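You operate a simulated robot arm through the tools that you are given. There is no shell and no other tool.

The job below is to be done with a simulated robot arm. You get a single attempt, and the scene is never put back.

JOB
Dot sealer on the card's two rings, then lay the cover on the flange.
Fine: one dot each, the other rings bare; the doser back in its cup.

It is judged by the outcome, as a careful person would: the job done as asked, and still so three seconds after it is handed in. It fails if anything else is knocked over, pushed out of place, dropped, spilled or broken. Lids that push on must go on centred and level and be pressed home; caps that screw on are set level and turned clockwise until they are tight.

ROBOT AND FRAMES
A 6-joint arm with a two-finger gripper, fixed in place. Base frame: the origin is on the floor under the middle of its stand, x ahead of it, y to its left, z up; the work surface is at about z = 0.83. Lengths are in m, angles in rad, forces in N, time in s.
It reaches about 1.572 m from its shoulder. Its first joint turns from -2.897 to 2.897 rad. Payload 2.45 kg.
The tool frame sits at the grasp point between the pads (the TCP): z along the fingers, y along the line on which they close. The tips reach 0.02 m beyond it. The gripper opens to 0.14 m; its body begins 0.168 m behind the TCP.
Orientation is told as [roll, pitch, yaw] about the base's x, y, z axes, in that order, counted from this pose: with the fingers straight down and closing along the base's y, the tool's x points along the base's -x, its y along +y and its z along -z.

CONTROLS
- The arm moves only by the tool jog_arm. Its argument "steps" is a list of rows, each an object of numbers (a shift or turn left out is 0, a gripper value left out holds the last): "claw": the gripper command, from -1 (shut) to 1 (fully open), values between in proportion; "dx", "dy", "dz": the shift along the tool's x, y, z in units of 20 mm (1.0 is 20 mm); "rx", "ry", "rz": the turn, a rotation vector about the tool's x, y, z in units of 6 degrees (1.0 is 6 degrees). In form: [{"claw": .., "dx": .., "dy": .., "dz": .., "rx": .., "ry": .., "rz": ..}, ...]. A call has 1 to 20 rows; each row shifts and turns the commanded pose from where the row before left it, along the tool's axes as they then stand. A call with a number of a shift or a turn outside -1 to 1 is refused whole. Each row takes 0.2 s and may step no farther than 0.05 m and 0.15 rad from the row before; otherwise, or with a gripper value out of range, the whole call is refused. Where a pose cannot be reached the arm comes as near as it can. A force on the tool above 40 N (or 10 N above the force at the start of the call, whichever is more), or a blocked arm, ends the call early, and 0.2 s more pass. Each finger travels about 0.045 m/s and halts on what it meets, pressing with about 34 N; the grip force reading is that of the motor and also rises with nothing between the fingers. The clock runs only during rows and for 0.2 s after the last one: add rows that do not move to give the fingers time. It gives the time, the measured TCP pose, the force on the tool (base axes), the opening and the grip force at its end, in the units of the frame above (readings bear some noise), with the torque about the TCP (base axes, N m) and any sound that the robot's microphone picked up.
- Cameras (640 x 400 px; columns grow to the right, rows downward): "scene" is fixed at [0.2211, 0.4997, 1.5187]; the picture's right is [-0.44, -0.90, 0.00], its down [-0.60, 0.29, -0.75] and it looks along [0.67, -0.33, -0.66] (base axes); focal length 316 px, centre (320, 200). "wrist" rides on the gripper at [0.078, 0.011, -0.209] in the tool frame; the picture's right is [-0.14, 0.99, 0.00], its down [-0.92, -0.13, -0.37] and it looks along [-0.36, -0.05, 0.93] (tool axes); focal length 280 px, centre (320, 200). There is no depth. A picture from a camera that has moved, and an enlarged one, comes with that camera's place and axes in the base frame and with its lens.
- capture(camera): a new picture of that camera. No time passes.
- enlarge(camera, box): a new picture of the part [left, top, right, bottom] of that camera's present view, enlarged. No time passes.
- finish_job(): hands the job in; it is judged then, once.

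Places have to be worked out from the pictures, the camera data and where the tool is seen. Open the gripper and draw the arm clear of the work before you hand the job in, unless the task says otherwise.

The tools are called by a JSON object that holds its "api" and its "payload". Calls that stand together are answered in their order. jog_arm: Moves the arm, as the interface text tells. Its arguments: {"type":"object","properties":{"steps":{"type":"array","items":{"type":"object","properties":{"claw":{"type":"number"},"dx":{"type":"number"},"dy":{"type":"number"},"dz":{"type":"number"},"rx":{"type":"number"},"ry":{"type":"number"},"rz":{"type":"number"}}}}},"required":["steps"]} The other tools are called the same way: capture (camera) takes a picture; enlarge (camera, box) takes an enlarged picture of a part of a camera's view; finish_job () hands the job in.

At the start:

```text
time_s: 0.0
ee_pos: [0.666, 0.0794, 1.2134]
tool_rot: [-0.001, -0.003, 0.001]
wrist_force: [1.0, 0.4, 0.3]
wrist_torque: [0.01, 0.04, -0.01]
grip_width: 0.14
grip_force: 0.1
```

scene: 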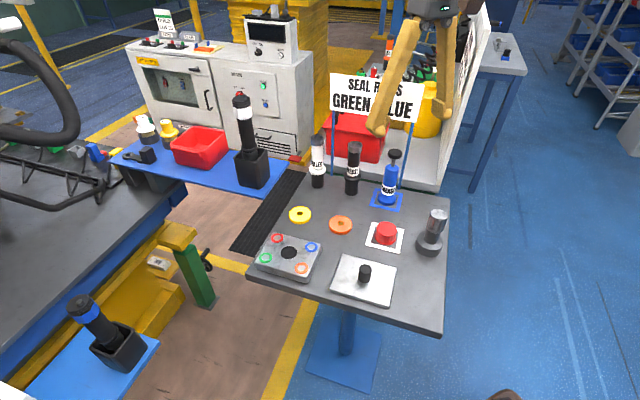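
wrist: 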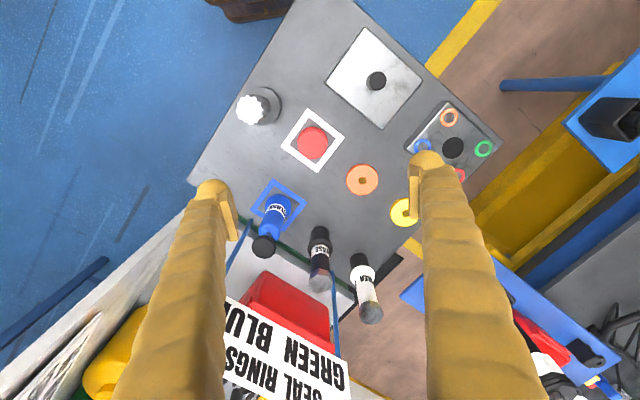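

I'll begin by looking at the details: the card, the rings, the dosers and the cups.

{"api": "enlarge", "payload": {"camera": "scene", "box": [240, 60, 460, 200]}}

{"api": "enlarge", "payload": {"camera": "scene", "box": [240, 190, 460, 330]}}

{"api": "enlarge", "payload": {"camera": "scene", "box": [100, 80, 300, 200]}}

{"api": "enlarge", "payload": {"camera": "scene", "box": [20, 260, 200, 400]}}

{"api": "enlarge", "payload": {"camera": "wrist", "box": [180, 20, 500, 220]}}

{"api": "enlarge", "payload": {"camera": "wrist", "box": [180, 170, 440, 400]}}

```text
2.86 times, centred on (350, 130) of scene
camera zoom: at [0.2211, 0.4997, 1.5187], right [-0.44, -0.9, 0.0], down [-0.6, 0.29, -0.75], along [0.67, -0.33, -0.66], focal length 903 px, centre (234, 400)
```

zoom: 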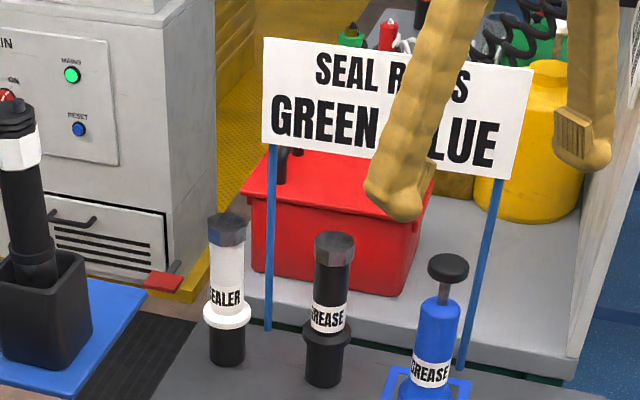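

```text
2.86 times, centred on (350, 260) of scene
camera zoom: at [0.2211, 0.4997, 1.5187], right [-0.44, -0.9, 0.0], down [-0.6, 0.29, -0.75], along [0.67, -0.33, -0.66], focal length 903 px, centre (234, 29)
```

zoom: 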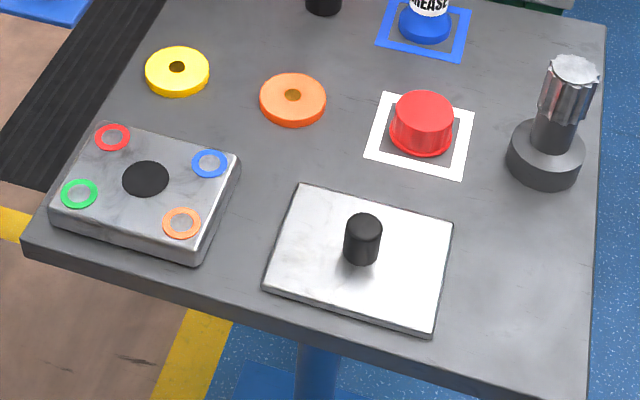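

```text
3.20 times, centred on (200, 140) of scene
camera zoom: at [0.2211, 0.4997, 1.5187], right [-0.44, -0.9, 0.0], down [-0.6, 0.29, -0.75], along [0.67, -0.33, -0.66], focal length 1012 px, centre (704, 392)
```

zoom: 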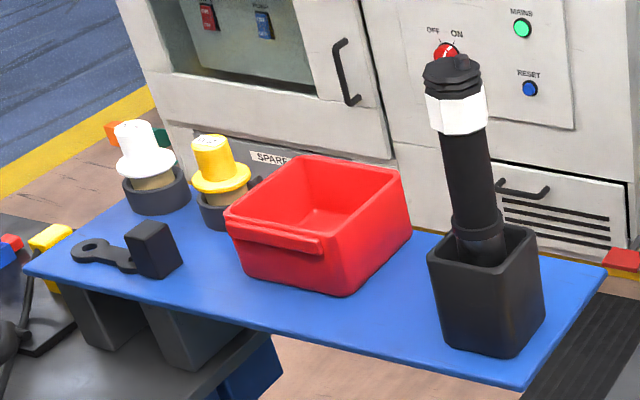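

```text
2.86 times, centred on (110, 330) of scene
camera zoom: at [0.2211, 0.4997, 1.5187], right [-0.44, -0.9, 0.0], down [-0.6, 0.29, -0.75], along [0.67, -0.33, -0.66], focal length 903 px, centre (920, -171)
```

zoom: 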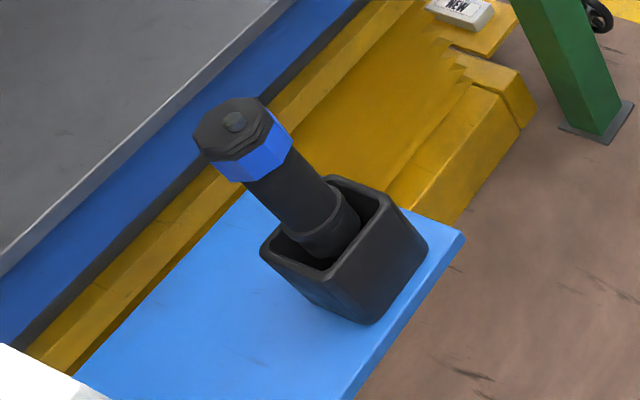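

```text
2.00 times, centred on (340, 120) of wrist
camera zoom: at [0.5887, 0.09, 1.4209], right [0.14, 0.99, 0.0], down [0.92, -0.13, 0.37], along [0.37, -0.05, -0.93], focal length 561 px, centre (280, 360)
```

zoom: 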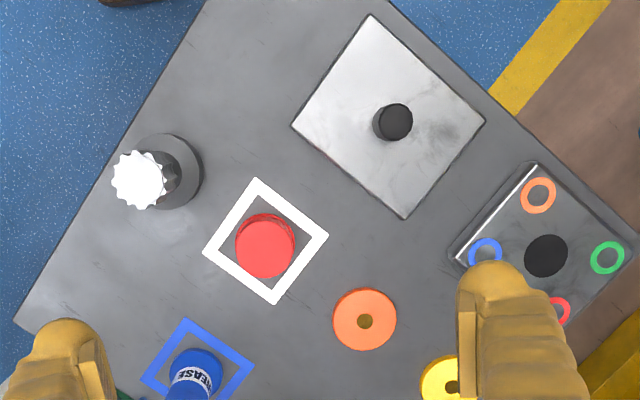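

```text
1.74 times, centred on (310, 285) of wrist
camera zoom: at [0.5887, 0.09, 1.4209], right [0.14, 0.99, 0.0], down [0.92, -0.13, 0.37], along [0.37, -0.05, -0.93], focal length 488 px, centre (337, 52)
```

zoom: 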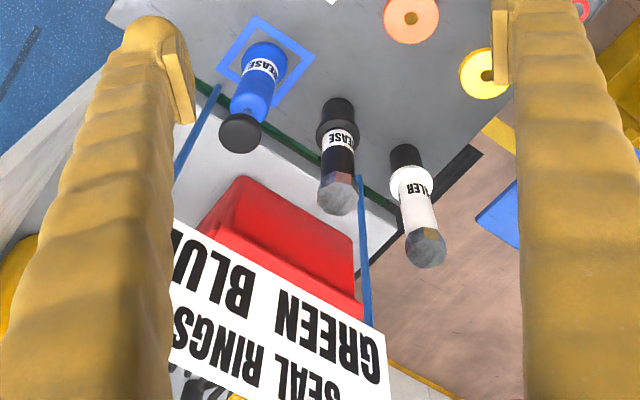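

The card reads GREEN and BLUE, the white doser is the SEALER, and the flange looks like the block with four rings. I'll zoom in more tightly on these, since enlarging seems to give real extra detail.

{"api": "enlarge", "payload": {"camera": "scene", "box": [290, 125, 370, 200]}}

{"api": "enlarge", "payload": {"camera": "scene", "box": [250, 225, 330, 285]}}

{"api": "enlarge", "payload": {"camera": "scene", "box": [325, 245, 405, 310]}}

{"api": "enlarge", "payload": {"camera": "wrist", "box": [340, 240, 400, 330]}}

{"api": "enlarge", "payload": {"camera": "wrist", "box": [320, 20, 510, 180]}}

```text
5.33 times, centred on (330, 162) of scene
camera zoom: at [0.2211, 0.4997, 1.5187], right [-0.44, -0.9, 0.0], down [-0.6, 0.29, -0.75], along [0.67, -0.33, -0.66], focal length 1686 px, centre (267, 400)
```

zoom: 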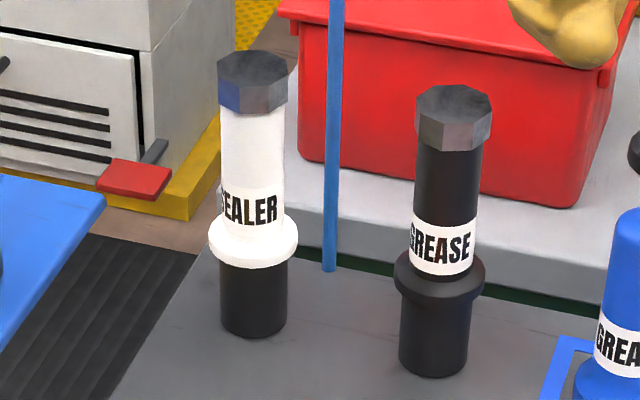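

```text
6.67 times, centred on (290, 255) of scene
camera zoom: at [0.2211, 0.4997, 1.5187], right [-0.44, -0.9, 0.0], down [-0.6, 0.29, -0.75], along [0.67, -0.33, -0.66], focal length 2107 px, centre (520, -167)
```

zoom: 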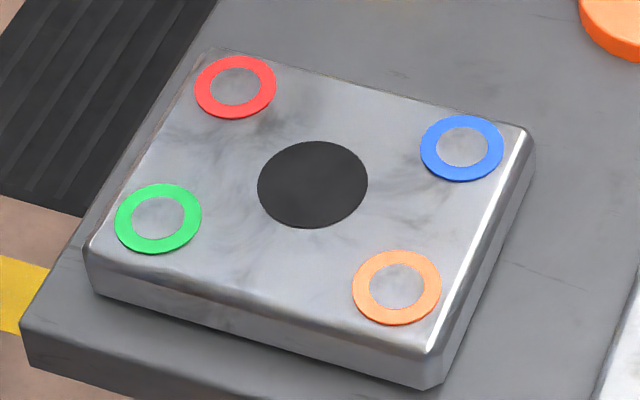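

```text
6.15 times, centred on (365, 278) of scene
camera zoom: at [0.2211, 0.4997, 1.5187], right [-0.44, -0.9, 0.0], down [-0.6, 0.29, -0.75], along [0.67, -0.33, -0.66], focal length 1945 px, centre (43, -277)
```

zoom: 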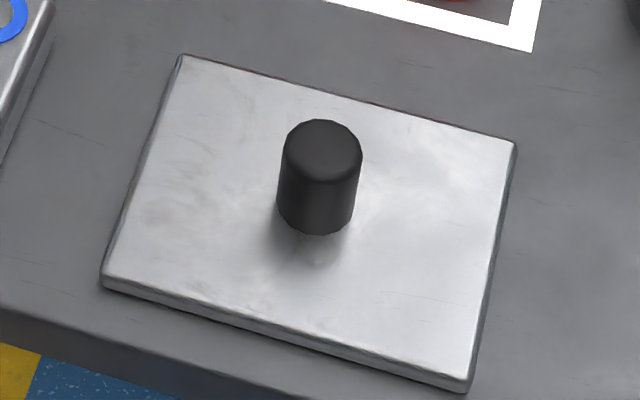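

```text
4.44 times, centred on (370, 285) of wrist
camera zoom: at [0.5887, 0.09, 1.4209], right [0.14, 0.99, 0.0], down [0.92, -0.13, 0.37], along [0.37, -0.05, -0.93], focal length 1246 px, centre (98, -178)
```

zoom: 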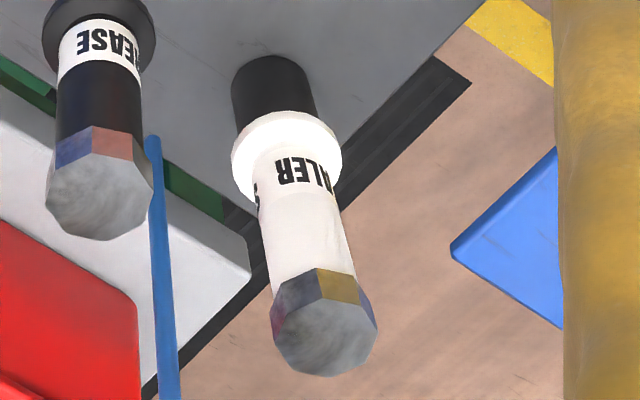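

```text
2.50 times, centred on (415, 100) of wrist
camera zoom: at [0.5887, 0.09, 1.4209], right [0.14, 0.99, 0.0], down [0.92, -0.13, 0.37], along [0.37, -0.05, -0.93], focal length 701 px, centre (82, 450)
```

zoom: 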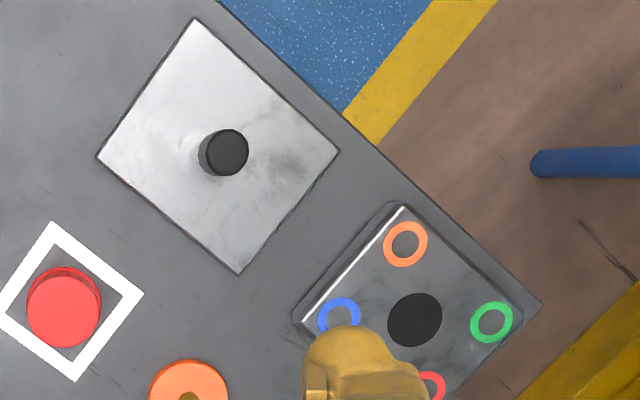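

Sealer doser stands at about (0.998, 0.129), top z ≈ 1.007. The flange centre is about (0.737, 0.338) and the cover about (0.595, 0.191), both yawed 45°. I'll move to an open spot in front of the sealer and yaw the tool -45° so I can see the gripper's size and the card clearly.

{"api": "jog_arm", "payload": {"steps": [{"claw": 1, "dx": -0.92, "dy": 0.6, "dz": 0.3}, {"dx": -0.92, "dy": 0.6, "dz": 0.3}, {"dx": -0.92, "dy": 0.6, "dz": 0.3}, {"dx": -0.92, "dy": 0.6, "dz": 0.3}, {"dx": -0.92, "dy": 0.6, "dz": 0.3}, {"dx": -0.92, "dy": 0.6, "dz": 0.3}, {"dx": -0.92, "dy": 0.6, "dz": 0.3}, {"dx": -0.92, "dy": 0.6, "dz": 0.3}, {"dx": -0.92, "dy": 0.6, "dz": 0.3}, {"dx": -0.92, "dy": 0.6, "dz": 0.3}, {"rz": 0.9375}, {"rz": 0.9375}, {"rz": 0.9375}, {"rz": 0.9375}, {"rz": 0.9375}, {"rz": 0.9375}, {"rz": 0.9375}, {"rz": 0.9375}, {}]}}

```text
time_s: 4.0
ee_pos: [0.8504, 0.1988, 1.1544]
tool_rot: [0.003, 0.001, -0.785]
wrist_force: [-0.6, -0.1, -1.2]
wrist_torque: [0.0, 0.0, -0.01]
grip_width: 0.1398
grip_force: 0.0
```

The arm is where I commanded it, at yaw -45°. I'll look from both cameras.

{"api": "capture", "payload": {"camera": "scene"}}

{"api": "capture", "payload": {"camera": "wrist"}}

```text
taken
```

scene: 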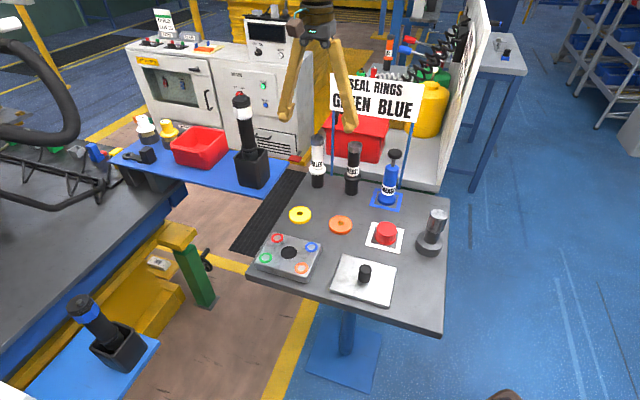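

```text
taken
camera wrist: at [0.8034, 0.2622, 1.3614], right [0.8, 0.6, 0.0], down [0.56, -0.74, 0.37], along [0.22, -0.29, -0.93], focal length 280 px, centre (320, 200)
```

wrist: 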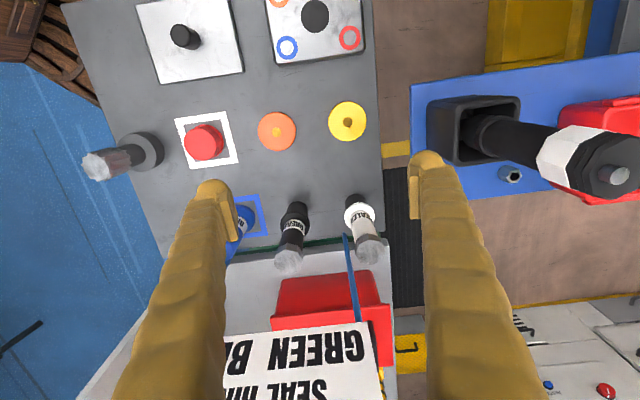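

The card reads "SEAL RINGS / GREEN BLUE" in full. I'll zoom in on the gripper to judge body thickness against the sign, and on the sealer from the wrist.

{"api": "enlarge", "payload": {"camera": "scene", "box": [260, 0, 440, 130]}}

{"api": "enlarge", "payload": {"camera": "wrist", "box": [320, 180, 420, 300]}}

{"api": "enlarge", "payload": {"camera": "wrist", "box": [120, 0, 380, 150]}}

```text
3.08 times, centred on (350, 65) of scene
camera zoom: at [0.2211, 0.4997, 1.5187], right [-0.44, -0.9, 0.0], down [-0.6, 0.29, -0.75], along [0.67, -0.33, -0.66], focal length 973 px, centre (228, 615)
```

zoom: 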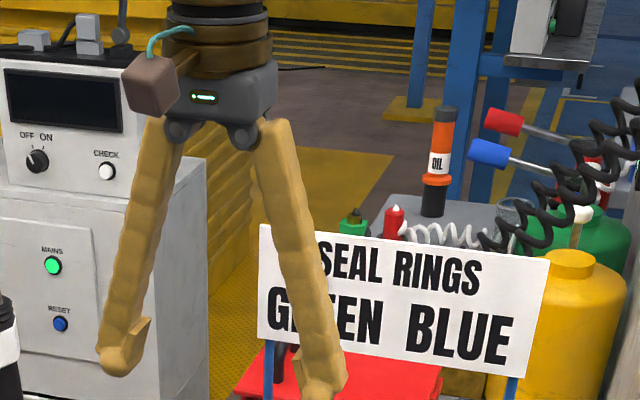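

```text
3.33 times, centred on (370, 240) of wrist
camera zoom: at [0.8034, 0.2622, 1.3614], right [0.8, 0.6, 0.0], down [0.56, -0.74, 0.37], along [0.22, -0.29, -0.93], focal length 935 px, centre (153, 67)
```

zoom: 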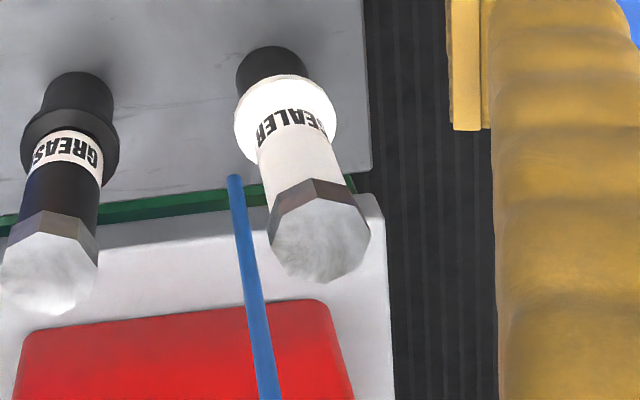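

```text
2.46 times, centred on (250, 75) of wrist
camera zoom: at [0.8034, 0.2622, 1.3614], right [0.8, 0.6, 0.0], down [0.56, -0.74, 0.37], along [0.22, -0.29, -0.93], focal length 690 px, centre (492, 508)
```

zoom: 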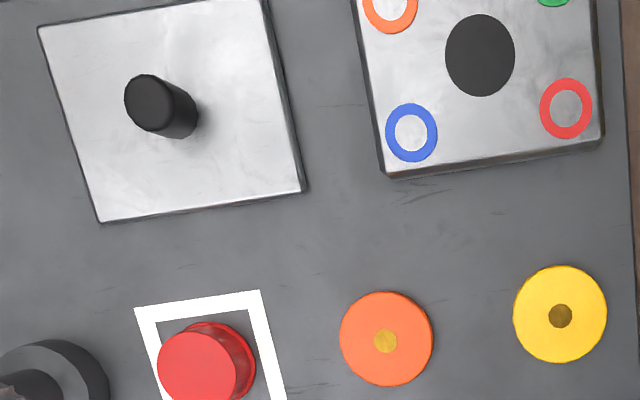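

The gripper body is roughly 8 cm across, so with the fingers closing parallel to the sign it clears by about 3 cm. I'll narrow the fingers to 9 cm and go to a spot just above the sealer's cap to refine its position.

{"api": "jog_arm", "payload": {"steps": [{"claw": 0.286, "dx": -0.9031, "dy": 0.3306, "dz": 0.5}, {"dx": -0.9031, "dy": 0.3306, "dz": 0.5}, {"dx": -0.9031, "dy": 0.3306, "dz": 0.5}, {"dx": -0.9031, "dy": 0.3306, "dz": 0.5}, {"dx": -0.9031, "dy": 0.3306, "dz": 0.5}, {"dx": -0.9031, "dy": 0.3306, "dz": 0.5}, {"dx": -0.9031, "dy": 0.3306, "dz": 0.5}, {"dx": -0.9031, "dy": 0.3306, "dz": 0.5}, {}]}}

{"api": "capture", "payload": {"camera": "scene"}}

{"api": "capture", "payload": {"camera": "wrist"}}

{"api": "enlarge", "payload": {"camera": "scene", "box": [260, 60, 400, 200]}}

```text
time_s: 6.0
ee_pos: [0.991, 0.1366, 1.0742]
tool_rot: [0.001, 0.001, -0.783]
wrist_force: [0.7, -0.1, 0.1]
wrist_torque: [0.01, 0.02, 0.01]
grip_width: 0.0901
grip_force: 0.1
```

```text
taken
```

scene: 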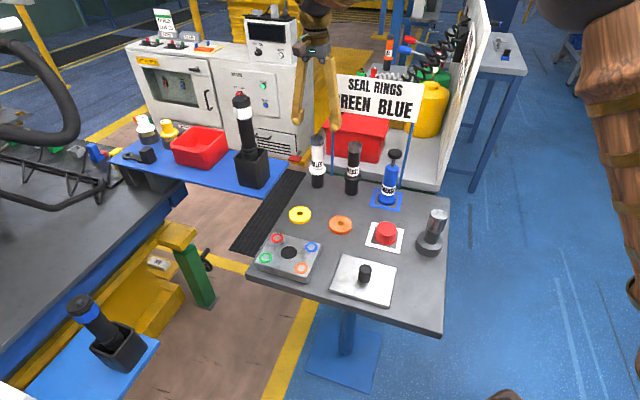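

```text
taken
camera wrist: at [0.9434, 0.1984, 1.2805], right [0.8, 0.6, 0.0], down [0.56, -0.74, 0.37], along [0.22, -0.29, -0.93], focal length 280 px, centre (320, 200)
```

wrist: 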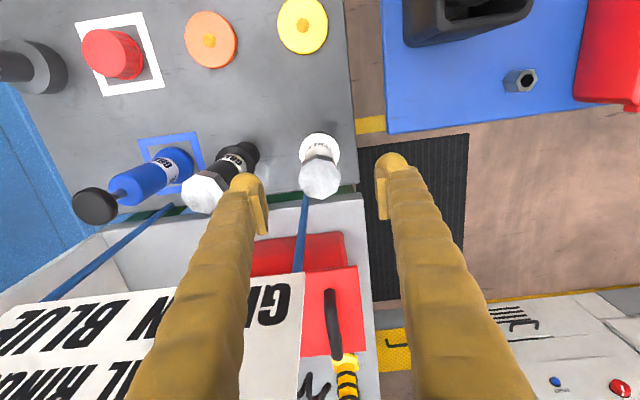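

```text
2.86 times, centred on (330, 130) of scene
camera zoom: at [0.2211, 0.4997, 1.5187], right [-0.44, -0.9, 0.0], down [-0.6, 0.29, -0.75], along [0.67, -0.33, -0.66], focal length 903 px, centre (291, 400)
```

zoom: 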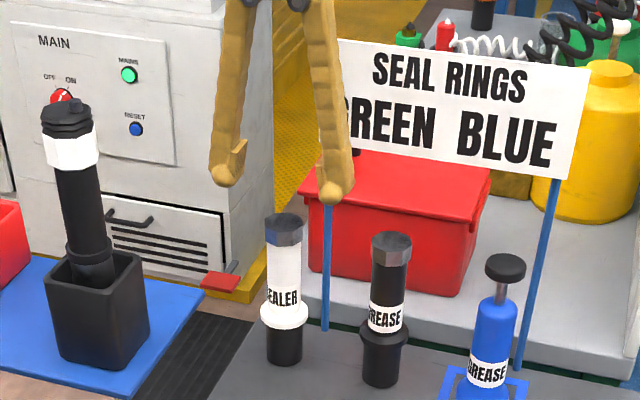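

Clearances look fine. I'll zoom in on the cap from the wrist to pin down the doser's axis.

{"api": "enlarge", "payload": {"camera": "wrist", "box": [270, 120, 370, 210]}}

{"api": "enlarge", "payload": {"camera": "scene", "box": [300, 125, 340, 195]}}

```text
4.44 times, centred on (320, 165) of wrist
camera zoom: at [0.9434, 0.1984, 1.2805], right [0.8, 0.6, 0.0], down [0.56, -0.74, 0.37], along [0.22, -0.29, -0.93], focal length 1246 px, centre (320, 356)
```

zoom: 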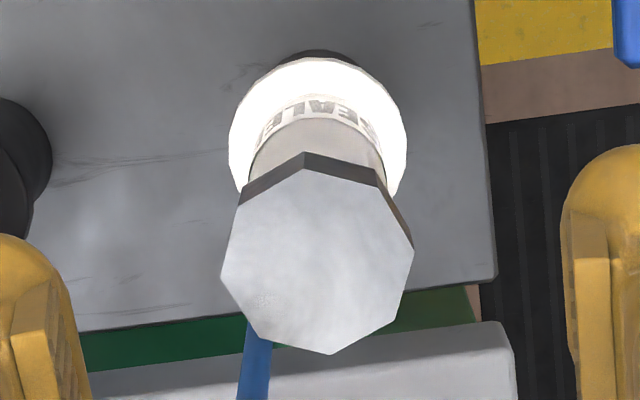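

```text
5.71 times, centred on (320, 160) of scene
camera zoom: at [0.2211, 0.4997, 1.5187], right [-0.44, -0.9, 0.0], down [-0.6, 0.29, -0.75], along [0.67, -0.33, -0.66], focal length 1806 px, centre (320, 429)
```

zoom: 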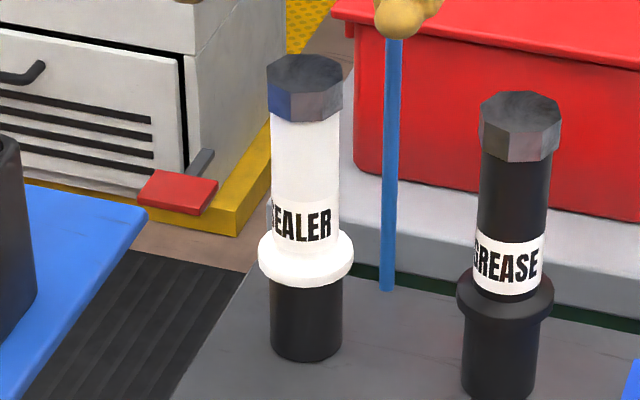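

The cap centre is about 6.5 mm further toward the sign and 2 mm off along the closing line. I'll correct that and descend beside the tube to grip height (z ≈ 0.95) without closing yet.

{"api": "jog_arm", "payload": {"steps": [{"dx": -0.325, "dy": -0.1}, {"dz": 0.77}, {"dz": 0.9}, {"dz": 0.9}, {"dz": 0.9}, {"dz": 0.9}, {"dz": 0.9}, {"dz": 0.9}, {}]}}

{"api": "capture", "payload": {"camera": "wrist"}}

{"api": "enlarge", "payload": {"camera": "scene", "box": [280, 80, 380, 200]}}

```text
time_s: 8.0
ee_pos: [0.9948, 0.1283, 0.952]
tool_rot: [0.002, -0.001, -0.782]
wrist_force: [0.7, 0.4, -0.1]
wrist_torque: [-0.04, 0.0, 0.04]
grip_width: 0.0901
grip_force: 0.1
```

```text
taken
camera wrist: at [0.9472, 0.1919, 1.1581], right [0.8, 0.6, 0.0], down [0.56, -0.74, 0.37], along [0.22, -0.29, -0.93], focal length 280 px, centre (320, 200)
```

wrist: 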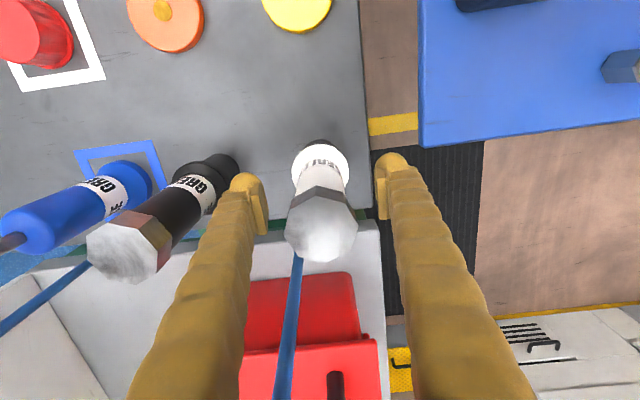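

```text
3.33 times, centred on (330, 140) of scene
camera zoom: at [0.2211, 0.4997, 1.5187], right [-0.44, -0.9, 0.0], down [-0.6, 0.29, -0.75], along [0.67, -0.33, -0.66], focal length 1054 px, centre (287, 400)
```

zoom: 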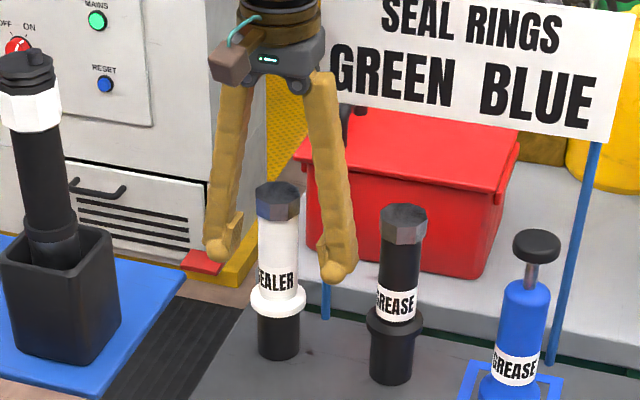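

The fingers straddle the white tube with clear space on both sides. I'll check centring under magnification before closing.

{"api": "enlarge", "payload": {"camera": "wrist", "box": [220, 130, 420, 270]}}

{"api": "enlarge", "payload": {"camera": "scene", "box": [300, 120, 350, 175]}}

```text
2.86 times, centred on (320, 200) of wrist
camera zoom: at [0.9472, 0.1919, 1.1581], right [0.8, 0.6, 0.0], down [0.56, -0.74, 0.37], along [0.22, -0.29, -0.93], focal length 801 px, centre (320, 200)
```

zoom: 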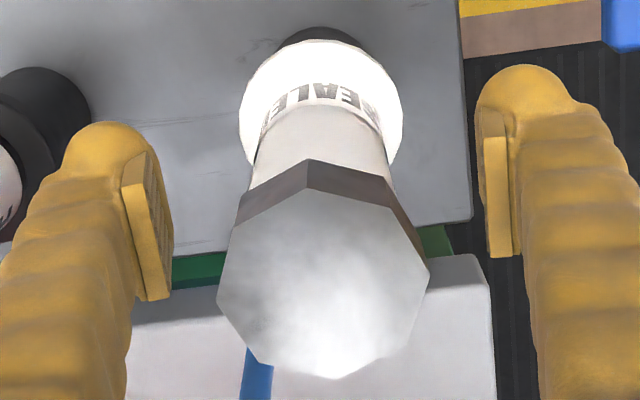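

```text
7.27 times, centred on (325, 148) of scene
camera zoom: at [0.2211, 0.4997, 1.5187], right [-0.44, -0.9, 0.0], down [-0.6, 0.29, -0.75], along [0.67, -0.33, -0.66], focal length 2299 px, centre (284, 582)
```

zoom: 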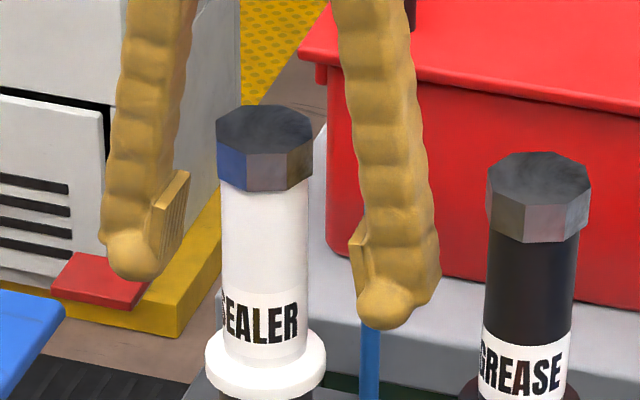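

The tube is centred between the pads to within about 1–2 mm. I'll close on it now.

{"api": "jog_arm", "payload": {"steps": [{"claw": -0.2}, {"claw": -0.2}, {"claw": -0.2}, {"claw": -0.7}, {"claw": -1}, {"claw": -1}, {"claw": -1}, {"claw": -1}]}}

{"api": "enlarge", "payload": {"camera": "scene", "box": [280, 110, 370, 200]}}

```text
time_s: 9.8
ee_pos: [0.9937, 0.1288, 0.9516]
tool_rot: [0.001, -0.001, -0.785]
wrist_force: [0.5, 0.3, 0.8]
wrist_torque: [-0.01, 0.01, -0.03]
grip_width: 0.0365
grip_force: 34.1
```

```text
4.44 times, centred on (325, 155) of scene
camera zoom: at [0.2211, 0.4997, 1.5187], right [-0.44, -0.9, 0.0], down [-0.6, 0.29, -0.75], along [0.67, -0.33, -0.66], focal length 1405 px, centre (298, 400)
```

zoom: 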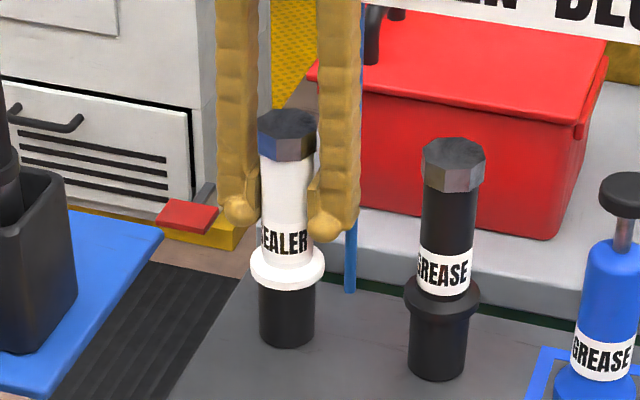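

It's held at 36.5 mm with firm grip. I'll lift it slowly straight up and check that the cup stays on the table.

{"api": "jog_arm", "payload": {"steps": [{"dz": -0.25}, {"dz": -0.5}, {"dz": -0.5}, {"dz": -0.5}, {"dz": -0.5}, {}]}}

{"api": "enlarge", "payload": {"camera": "scene", "box": [280, 90, 370, 200]}}

```text
time_s: 11.2
ee_pos: [0.9942, 0.1284, 0.9956]
tool_rot: [-0.001, 0.0, -0.785]
wrist_force: [-0.3, 0.1, -1.6]
wrist_torque: [-0.02, 0.0, 0.0]
grip_width: 0.0365
grip_force: 34.2
```

```text
3.64 times, centred on (325, 145) of scene
camera zoom: at [0.2211, 0.4997, 1.5187], right [-0.44, -0.9, 0.0], down [-0.6, 0.29, -0.75], along [0.67, -0.33, -0.66], focal length 1150 px, centre (302, 400)
```

zoom: 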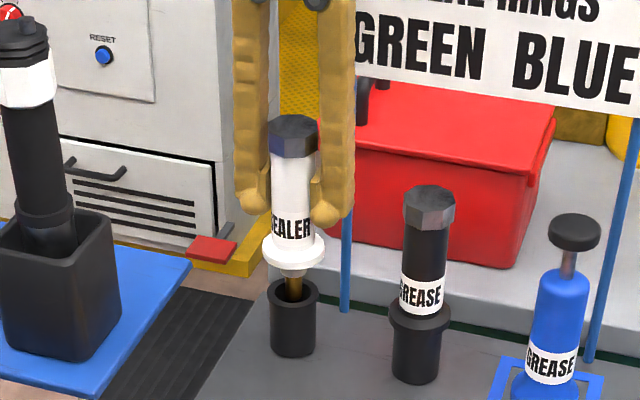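

The cup stayed, and a brass nozzle is coming out below the collar. I'll lift further until it clears the cup and look at the nozzle.

{"api": "jog_arm", "payload": {"steps": [{"dz": -0.7}, {"dz": -0.7}, {"dz": -0.7}, {"dz": -0.7}, {"dz": -0.7}, {"dz": -0.5}, {}]}}

{"api": "enlarge", "payload": {"camera": "scene", "box": [270, 60, 370, 200]}}

{"api": "enlarge", "payload": {"camera": "scene", "box": [295, 130, 345, 190]}}

{"api": "capture", "payload": {"camera": "wrist"}}

```text
time_s: 12.8
ee_pos: [0.9949, 0.1277, 1.0755]
tool_rot: [0.001, 0.0, -0.782]
wrist_force: [0.0, 1.0, -2.2]
wrist_torque: [-0.01, 0.0, -0.03]
grip_width: 0.0365
grip_force: 33.9
```

```text
2.86 times, centred on (320, 130) of scene
camera zoom: at [0.2211, 0.4997, 1.5187], right [-0.44, -0.9, 0.0], down [-0.6, 0.29, -0.75], along [0.67, -0.33, -0.66], focal length 903 px, centre (320, 400)
```

zoom: 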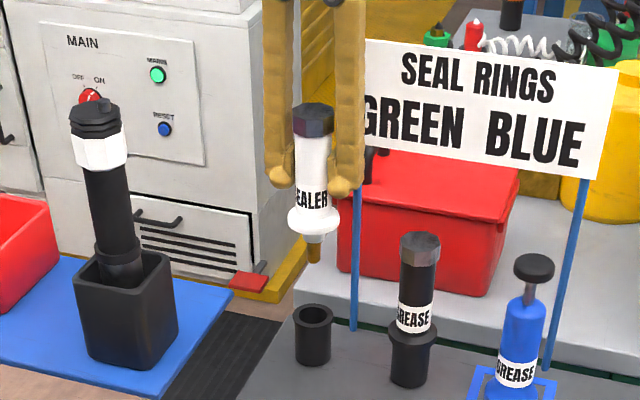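

```text
6.67 times, centred on (320, 160) of scene
camera zoom: at [0.2211, 0.4997, 1.5187], right [-0.44, -0.9, 0.0], down [-0.6, 0.29, -0.75], along [0.67, -0.33, -0.66], focal length 2107 px, centre (320, 467)
```

zoom: 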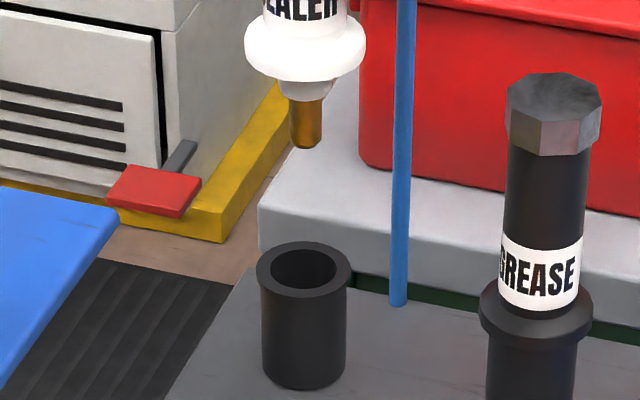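

```text
taken
camera wrist: at [0.9466, 0.1913, 1.2833], right [0.8, 0.6, 0.0], down [0.56, -0.74, 0.37], along [0.22, -0.29, -0.93], focal length 280 px, centre (320, 200)
```

wrist: 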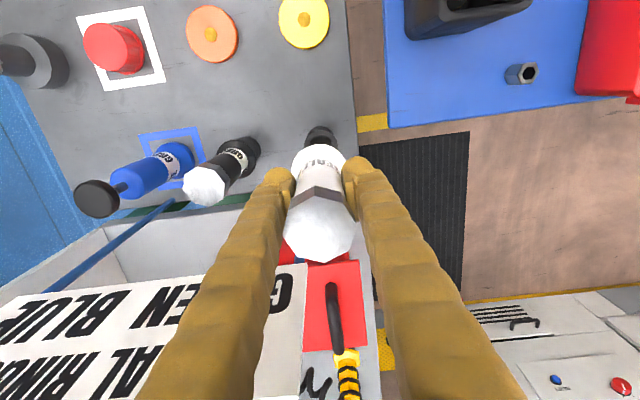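

The doser has a grey cone with a brass tip about 107 mm below the TCP, and the empty cup is undisturbed at about (0.995, 0.13). I'll carry it at this height, away from the sign, to above the blue ring.

{"api": "jog_arm", "payload": {"steps": [{"dx": 0.991, "dy": -0.2747}, {"dx": 0.991, "dy": -0.2747}, {"dx": 0.991, "dy": -0.2747}, {"dx": 0.991, "dy": -0.2747}, {"dx": 0.991, "dy": -0.2747}, {"dx": 0.991, "dy": -0.2747}, {"dx": 0.991, "dy": -0.2747}, {"dx": 0.991, "dy": -0.2747}, {"dx": 0.991, "dy": -0.2747}, {"dx": 0.991, "dy": -0.2747}, {"dx": 0.991, "dy": -0.2747}, {"dx": 0.991, "dy": -0.2747}, {"dx": 0.991, "dy": -0.2747}, {"dx": 0.991, "dy": -0.2747}, {"dx": 0.991, "dy": -0.2747}, {}]}}

{"api": "capture", "payload": {"camera": "scene"}}

{"api": "capture", "payload": {"camera": "wrist"}}

{"api": "enlarge", "payload": {"camera": "scene", "box": [250, 180, 370, 290]}}

```text
time_s: 16.2
ee_pos: [0.7255, 0.2777, 1.0762]
tool_rot: [0.0, 0.001, -0.784]
wrist_force: [-0.4, -0.1, -1.1]
wrist_torque: [0.01, 0.01, 0.02]
grip_width: 0.0368
grip_force: 34.1
```

```text
taken
```

scene: 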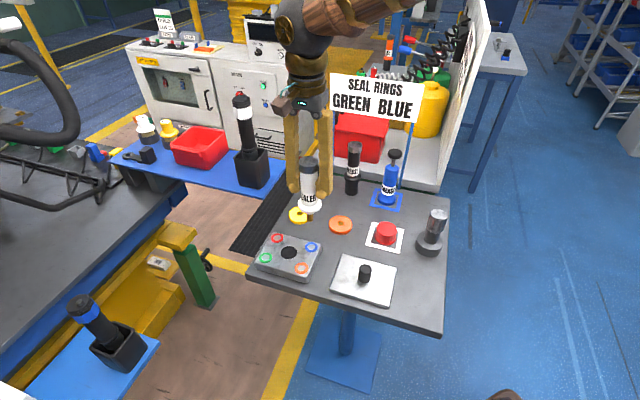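

```text
taken
camera wrist: at [0.6779, 0.3421, 1.2828], right [0.8, 0.6, 0.0], down [0.56, -0.74, 0.37], along [0.22, -0.29, -0.93], focal length 280 px, centre (320, 200)
```

wrist: 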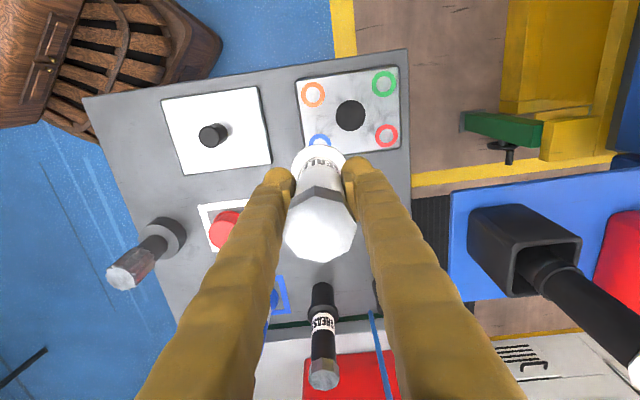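

```text
3.64 times, centred on (310, 235) of scene
camera zoom: at [0.2211, 0.4997, 1.5187], right [-0.44, -0.9, 0.0], down [-0.6, 0.29, -0.75], along [0.67, -0.33, -0.66], focal length 1150 px, centre (356, 73)
```

zoom: 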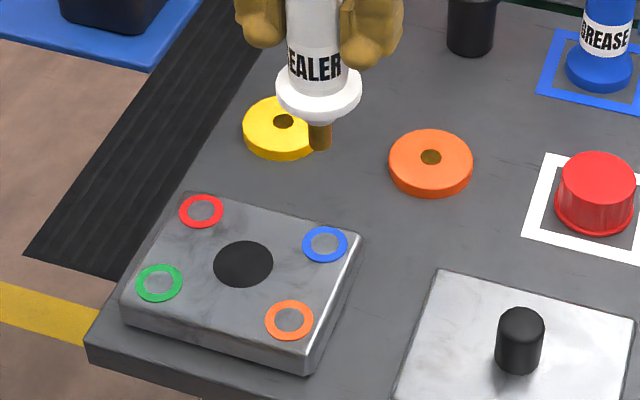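

The tip is nearly over the blue ring. I'll shift 3 mm toward -tool x and lower until the tip is about 15 mm above the flange, then check alignment closely.

{"api": "jog_arm", "payload": {"steps": [{"dx": -0.15, "dz": 0.8}, {"dz": 0.85}, {"dz": 0.85}, {"dz": 0.85}, {"dz": 0.8}, {}]}}

{"api": "enlarge", "payload": {"camera": "scene", "box": [255, 200, 345, 285]}}

{"api": "enlarge", "payload": {"camera": "scene", "box": [290, 220, 335, 260]}}

```text
time_s: 17.6
ee_pos: [0.7275, 0.2781, 0.9929]
tool_rot: [0.0, -0.001, -0.784]
wrist_force: [-0.3, 0.7, -1.3]
wrist_torque: [0.01, -0.01, 0.02]
grip_width: 0.0365
grip_force: 34.2
```

```text
4.71 times, centred on (300, 242) of scene
camera zoom: at [0.2211, 0.4997, 1.5187], right [-0.44, -0.9, 0.0], down [-0.6, 0.29, -0.75], along [0.67, -0.33, -0.66], focal length 1488 px, centre (414, 0)
```

zoom: 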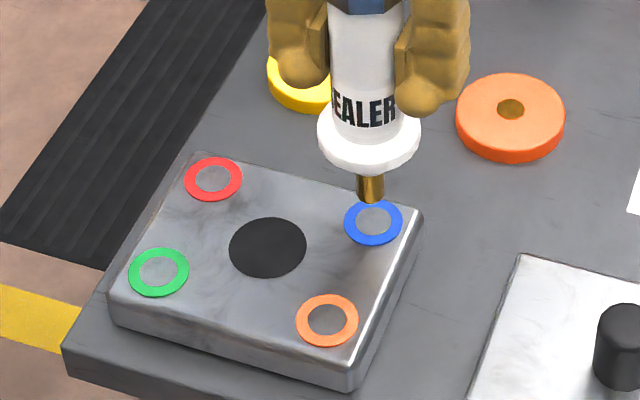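

```text
10.00 times, centred on (312, 240) of scene
camera zoom: at [0.2211, 0.4997, 1.5187], right [-0.44, -0.9, 0.0], down [-0.6, 0.29, -0.75], along [0.67, -0.33, -0.66], focal length 3161 px, centre (395, -200)
```

zoom: 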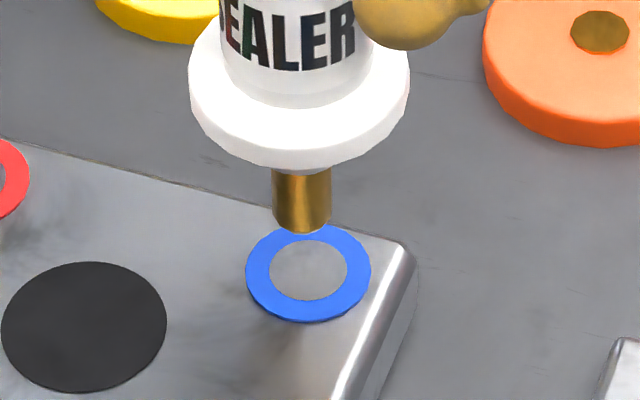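

The tip sits about 15–18 mm above the surface and would land within ~1.5 mm of the blue ring's centre. I'll make a 1 mm sideways trim and lower 8 mm, then recheck.

{"api": "jog_arm", "payload": {"steps": [{"dy": -0.06, "dz": 0.2}, {"dz": 0.2}, {}]}}

{"api": "enlarge", "payload": {"camera": "scene", "box": [290, 220, 335, 260]}}

```text
time_s: 18.4
ee_pos: [0.7266, 0.2777, 0.9835]
tool_rot: [0.0, -0.001, -0.784]
wrist_force: [-0.5, 1.1, -2.9]
wrist_torque: [0.01, 0.0, 0.03]
grip_width: 0.0365
grip_force: 33.5
```

```text
10.00 times, centred on (312, 240) of scene
camera zoom: at [0.2211, 0.4997, 1.5187], right [-0.44, -0.9, 0.0], down [-0.6, 0.29, -0.75], along [0.67, -0.33, -0.66], focal length 3161 px, centre (395, -200)
```

zoom: 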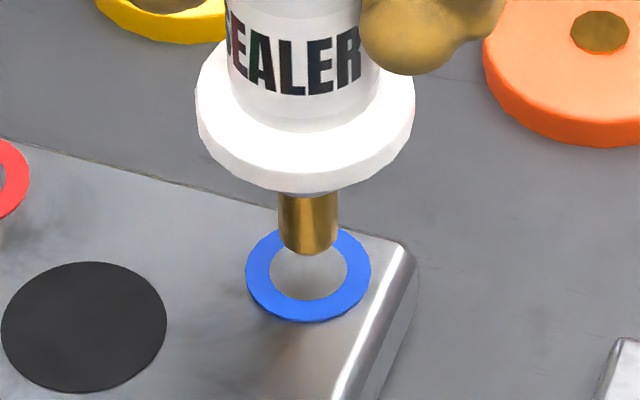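

I want to see the tip's exact shape and how far it still is from the surface, so I'll zoom tighter.

{"api": "enlarge", "payload": {"camera": "scene", "box": [302, 232, 326, 247]}}

{"api": "capture", "payload": {"camera": "wrist"}}

```text
16.00 times, centred on (314, 240) of scene
camera zoom: at [0.2211, 0.4997, 1.5187], right [-0.44, -0.9, 0.0], down [-0.6, 0.29, -0.75], along [0.67, -0.33, -0.66], focal length 5058 px, centre (416, -432)
```

zoom: 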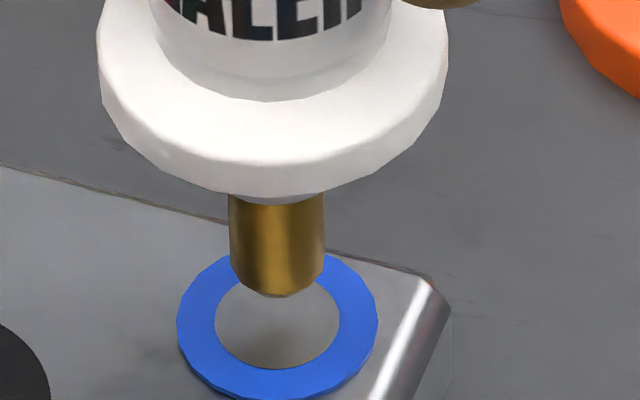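

```text
taken
camera wrist: at [0.6792, 0.3399, 1.1911], right [0.8, 0.6, 0.0], down [0.56, -0.74, 0.37], along [0.22, -0.29, -0.93], focal length 280 px, centre (320, 200)
```

wrist: 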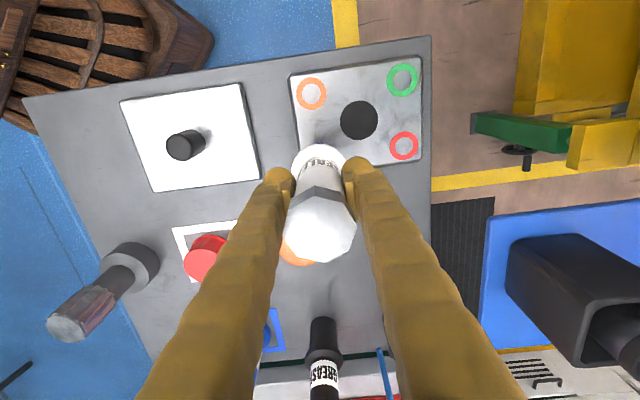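

The tip is a flat-ended cylinder, laterally centred on the ring and about 12–15 mm above it. I'll go down 8 mm more.

{"api": "jog_arm", "payload": {"steps": [{"dz": 0.2}, {"dz": 0.2}, {}]}}

{"api": "enlarge", "payload": {"camera": "scene", "box": [302, 232, 326, 247]}}

```text
time_s: 19.2
ee_pos: [0.7259, 0.2766, 0.9764]
tool_rot: [0.002, -0.001, -0.784]
wrist_force: [0.5, 0.4, -1.3]
wrist_torque: [-0.02, 0.0, -0.03]
grip_width: 0.0367
grip_force: 34.1
```

```text
16.00 times, centred on (314, 240) of scene
camera zoom: at [0.2211, 0.4997, 1.5187], right [-0.44, -0.9, 0.0], down [-0.6, 0.29, -0.75], along [0.67, -0.33, -0.66], focal length 5058 px, centre (416, -432)
```

zoom: 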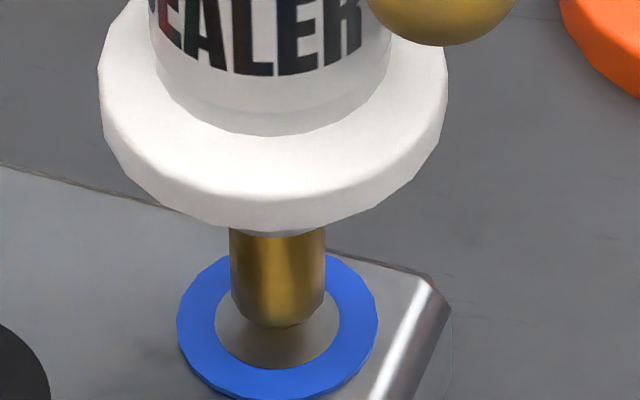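

Still no contact; the tip is dropping straight onto the ring centre, with about 4–7 mm to go. I'll go 3 mm further and check.

{"api": "jog_arm", "payload": {"steps": [{"dz": 0.08}, {"dz": 0.07}, {}]}}

{"api": "enlarge", "payload": {"camera": "scene", "box": [302, 232, 326, 247]}}

```text
time_s: 20.0
ee_pos: [0.7272, 0.276, 0.9729]
tool_rot: [0.002, -0.001, -0.783]
wrist_force: [0.8, -0.6, -1.8]
wrist_torque: [0.0, -0.01, 0.01]
grip_width: 0.0363
grip_force: 33.3
```

```text
16.00 times, centred on (314, 240) of scene
camera zoom: at [0.2211, 0.4997, 1.5187], right [-0.44, -0.9, 0.0], down [-0.6, 0.29, -0.75], along [0.67, -0.33, -0.66], focal length 5058 px, centre (416, -432)
```

zoom: 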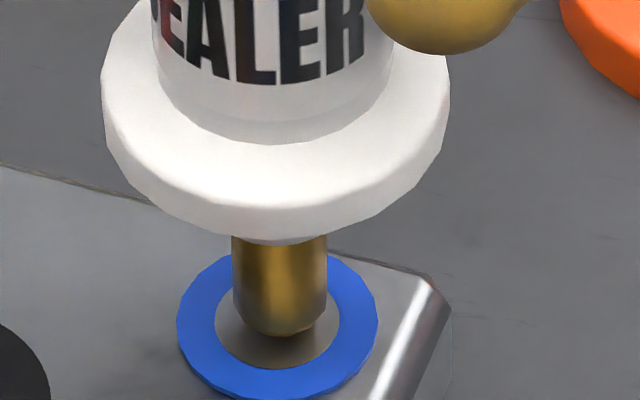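

No contact yet (force unchanged). I'll step 2 mm more in small rows.

{"api": "jog_arm", "payload": {"steps": [{"dz": 0.05}, {"dz": 0.05}, {}]}}

{"api": "enlarge", "payload": {"camera": "scene", "box": [302, 232, 326, 247]}}

```text
time_s: 20.8
ee_pos: [0.7274, 0.2761, 0.9723]
tool_rot: [0.002, -0.001, -0.785]
wrist_force: [-0.3, -0.3, -2.2]
wrist_torque: [0.03, 0.03, 0.05]
grip_width: 0.0367
grip_force: 34.2
```

```text
16.00 times, centred on (314, 240) of scene
camera zoom: at [0.2211, 0.4997, 1.5187], right [-0.44, -0.9, 0.0], down [-0.6, 0.29, -0.75], along [0.67, -0.33, -0.66], focal length 5058 px, centre (416, -432)
```

zoom: 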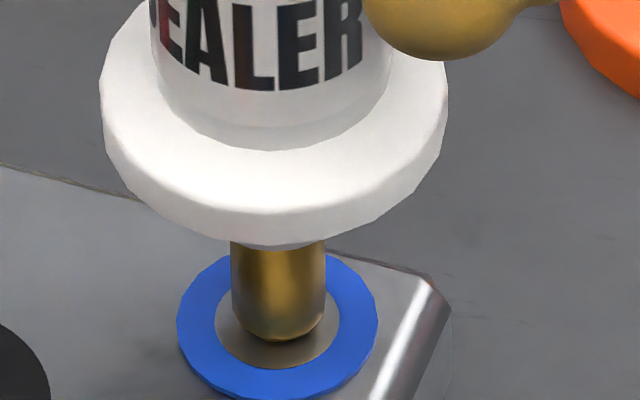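

No contact yet and no sound. Another 2 mm.

{"api": "jog_arm", "payload": {"steps": [{"dz": 0.05}, {"dz": 0.05}, {}]}}

{"api": "enlarge", "payload": {"camera": "scene", "box": [302, 232, 326, 247]}}

```text
time_s: 21.6
ee_pos: [0.726, 0.2762, 0.9691]
tool_rot: [0.001, -0.001, -0.783]
wrist_force: [0.8, 0.7, -1.6]
wrist_torque: [-0.04, -0.04, -0.01]
grip_width: 0.0363
grip_force: 34.2
```

```text
16.00 times, centred on (314, 240) of scene
camera zoom: at [0.2211, 0.4997, 1.5187], right [-0.44, -0.9, 0.0], down [-0.6, 0.29, -0.75], along [0.67, -0.33, -0.66], focal length 5058 px, centre (416, -432)
```

zoom: 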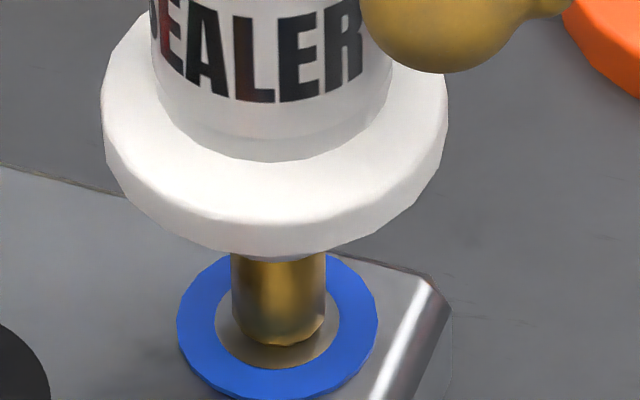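

The collar moved down more than the brass tip did, so the tip has touched the surface and is a spring-loaded plunger. I'll press on 2 mm and listen for any sound.

{"api": "jog_arm", "payload": {"steps": [{"dz": 0.05}, {"dz": 0.05}, {}]}}

{"api": "enlarge", "payload": {"camera": "scene", "box": [302, 232, 326, 247]}}

```text
time_s: 22.4
ee_pos: [0.7261, 0.277, 0.968]
tool_rot: [0.002, -0.001, -0.784]
wrist_force: [0.5, 0.3, -0.1]
wrist_torque: [-0.01, -0.05, -0.02]
grip_width: 0.0368
grip_force: 34.0
```

```text
16.00 times, centred on (314, 240) of scene
camera zoom: at [0.2211, 0.4997, 1.5187], right [-0.44, -0.9, 0.0], down [-0.6, 0.29, -0.75], along [0.67, -0.33, -0.66], focal length 5058 px, centre (416, -432)
```

zoom: 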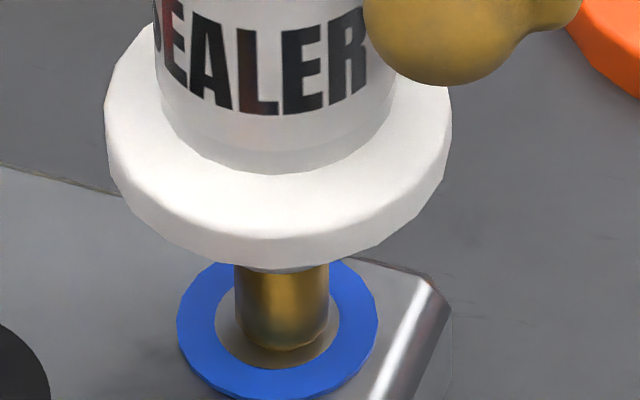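

Force has eased by ~1.5 N and the plunger is compressing. I'll continue another 2 mm.

{"api": "jog_arm", "payload": {"steps": [{"dz": 0.05}, {"dz": 0.05}, {}]}}

{"api": "enlarge", "payload": {"camera": "scene", "box": [302, 232, 326, 247]}}

```text
time_s: 23.2
ee_pos: [0.7241, 0.2761, 0.9643]
tool_rot: [0.001, 0.0, -0.784]
wrist_force: [-0.1, -1.0, 0.4]
wrist_torque: [-0.09, -0.04, -0.04]
grip_width: 0.0367
grip_force: 34.4
```

```text
16.00 times, centred on (314, 240) of scene
camera zoom: at [0.2211, 0.4997, 1.5187], right [-0.44, -0.9, 0.0], down [-0.6, 0.29, -0.75], along [0.67, -0.33, -0.66], focal length 5058 px, centre (416, -432)
```

zoom: 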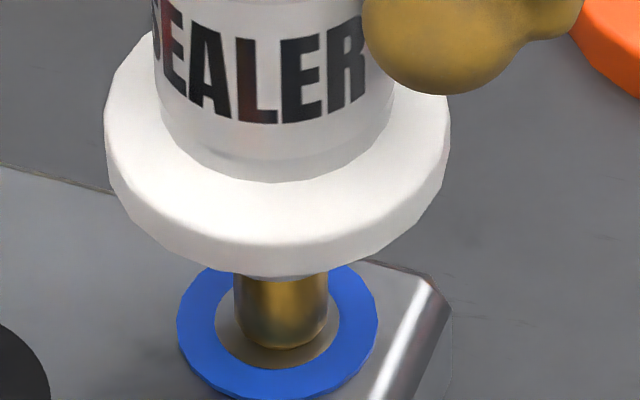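

The tip now stays put while the body descends, about 6 mm of plunger stroke so far, with only light force. I'll keep pressing in small steps.

{"api": "jog_arm", "payload": {"steps": [{"dz": 0.05}, {"dz": 0.05}, {}]}}

{"api": "enlarge", "payload": {"camera": "scene", "box": [302, 232, 326, 247]}}

```text
time_s: 24.0
ee_pos: [0.7262, 0.277, 0.9637]
tool_rot: [0.002, -0.001, -0.782]
wrist_force: [-1.4, 0.4, -0.3]
wrist_torque: [0.02, 0.11, 0.0]
grip_width: 0.0366
grip_force: 34.2
```

```text
16.00 times, centred on (314, 240) of scene
camera zoom: at [0.2211, 0.4997, 1.5187], right [-0.44, -0.9, 0.0], down [-0.6, 0.29, -0.75], along [0.67, -0.33, -0.66], focal length 5058 px, centre (416, -432)
```

zoom: 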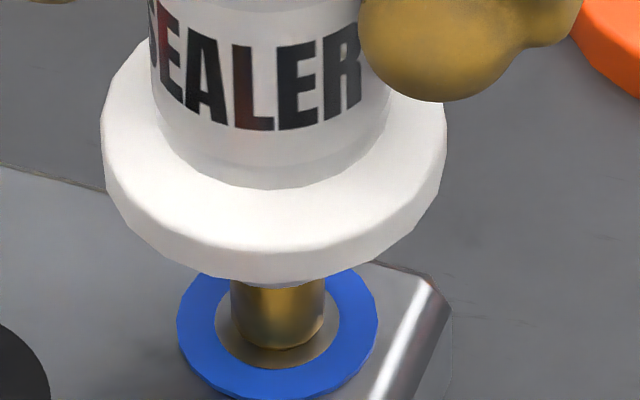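

Compression continues with light force and no click yet. Another 2 mm.

{"api": "jog_arm", "payload": {"steps": [{"dz": 0.05}, {"dz": 0.05}, {}]}}

{"api": "enlarge", "payload": {"camera": "scene", "box": [302, 232, 326, 247]}}

```text
time_s: 24.8
ee_pos: [0.7273, 0.2766, 0.9619]
tool_rot: [0.002, 0.0, -0.783]
wrist_force: [-0.2, 0.3, 1.1]
wrist_torque: [0.1, 0.01, 0.02]
grip_width: 0.0365
grip_force: 34.1
```

```text
16.00 times, centred on (314, 240) of scene
camera zoom: at [0.2211, 0.4997, 1.5187], right [-0.44, -0.9, 0.0], down [-0.6, 0.29, -0.75], along [0.67, -0.33, -0.66], focal length 5058 px, centre (416, -432)
```

zoom: 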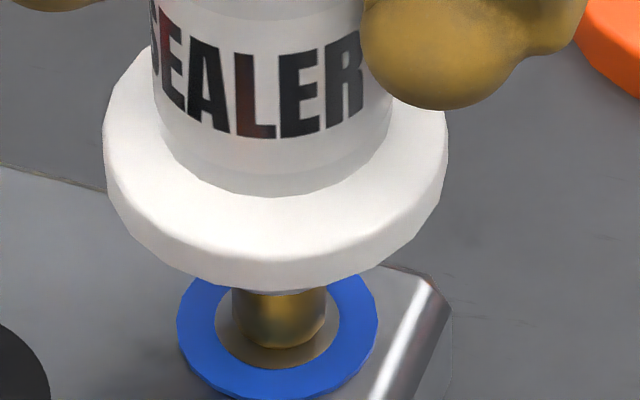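

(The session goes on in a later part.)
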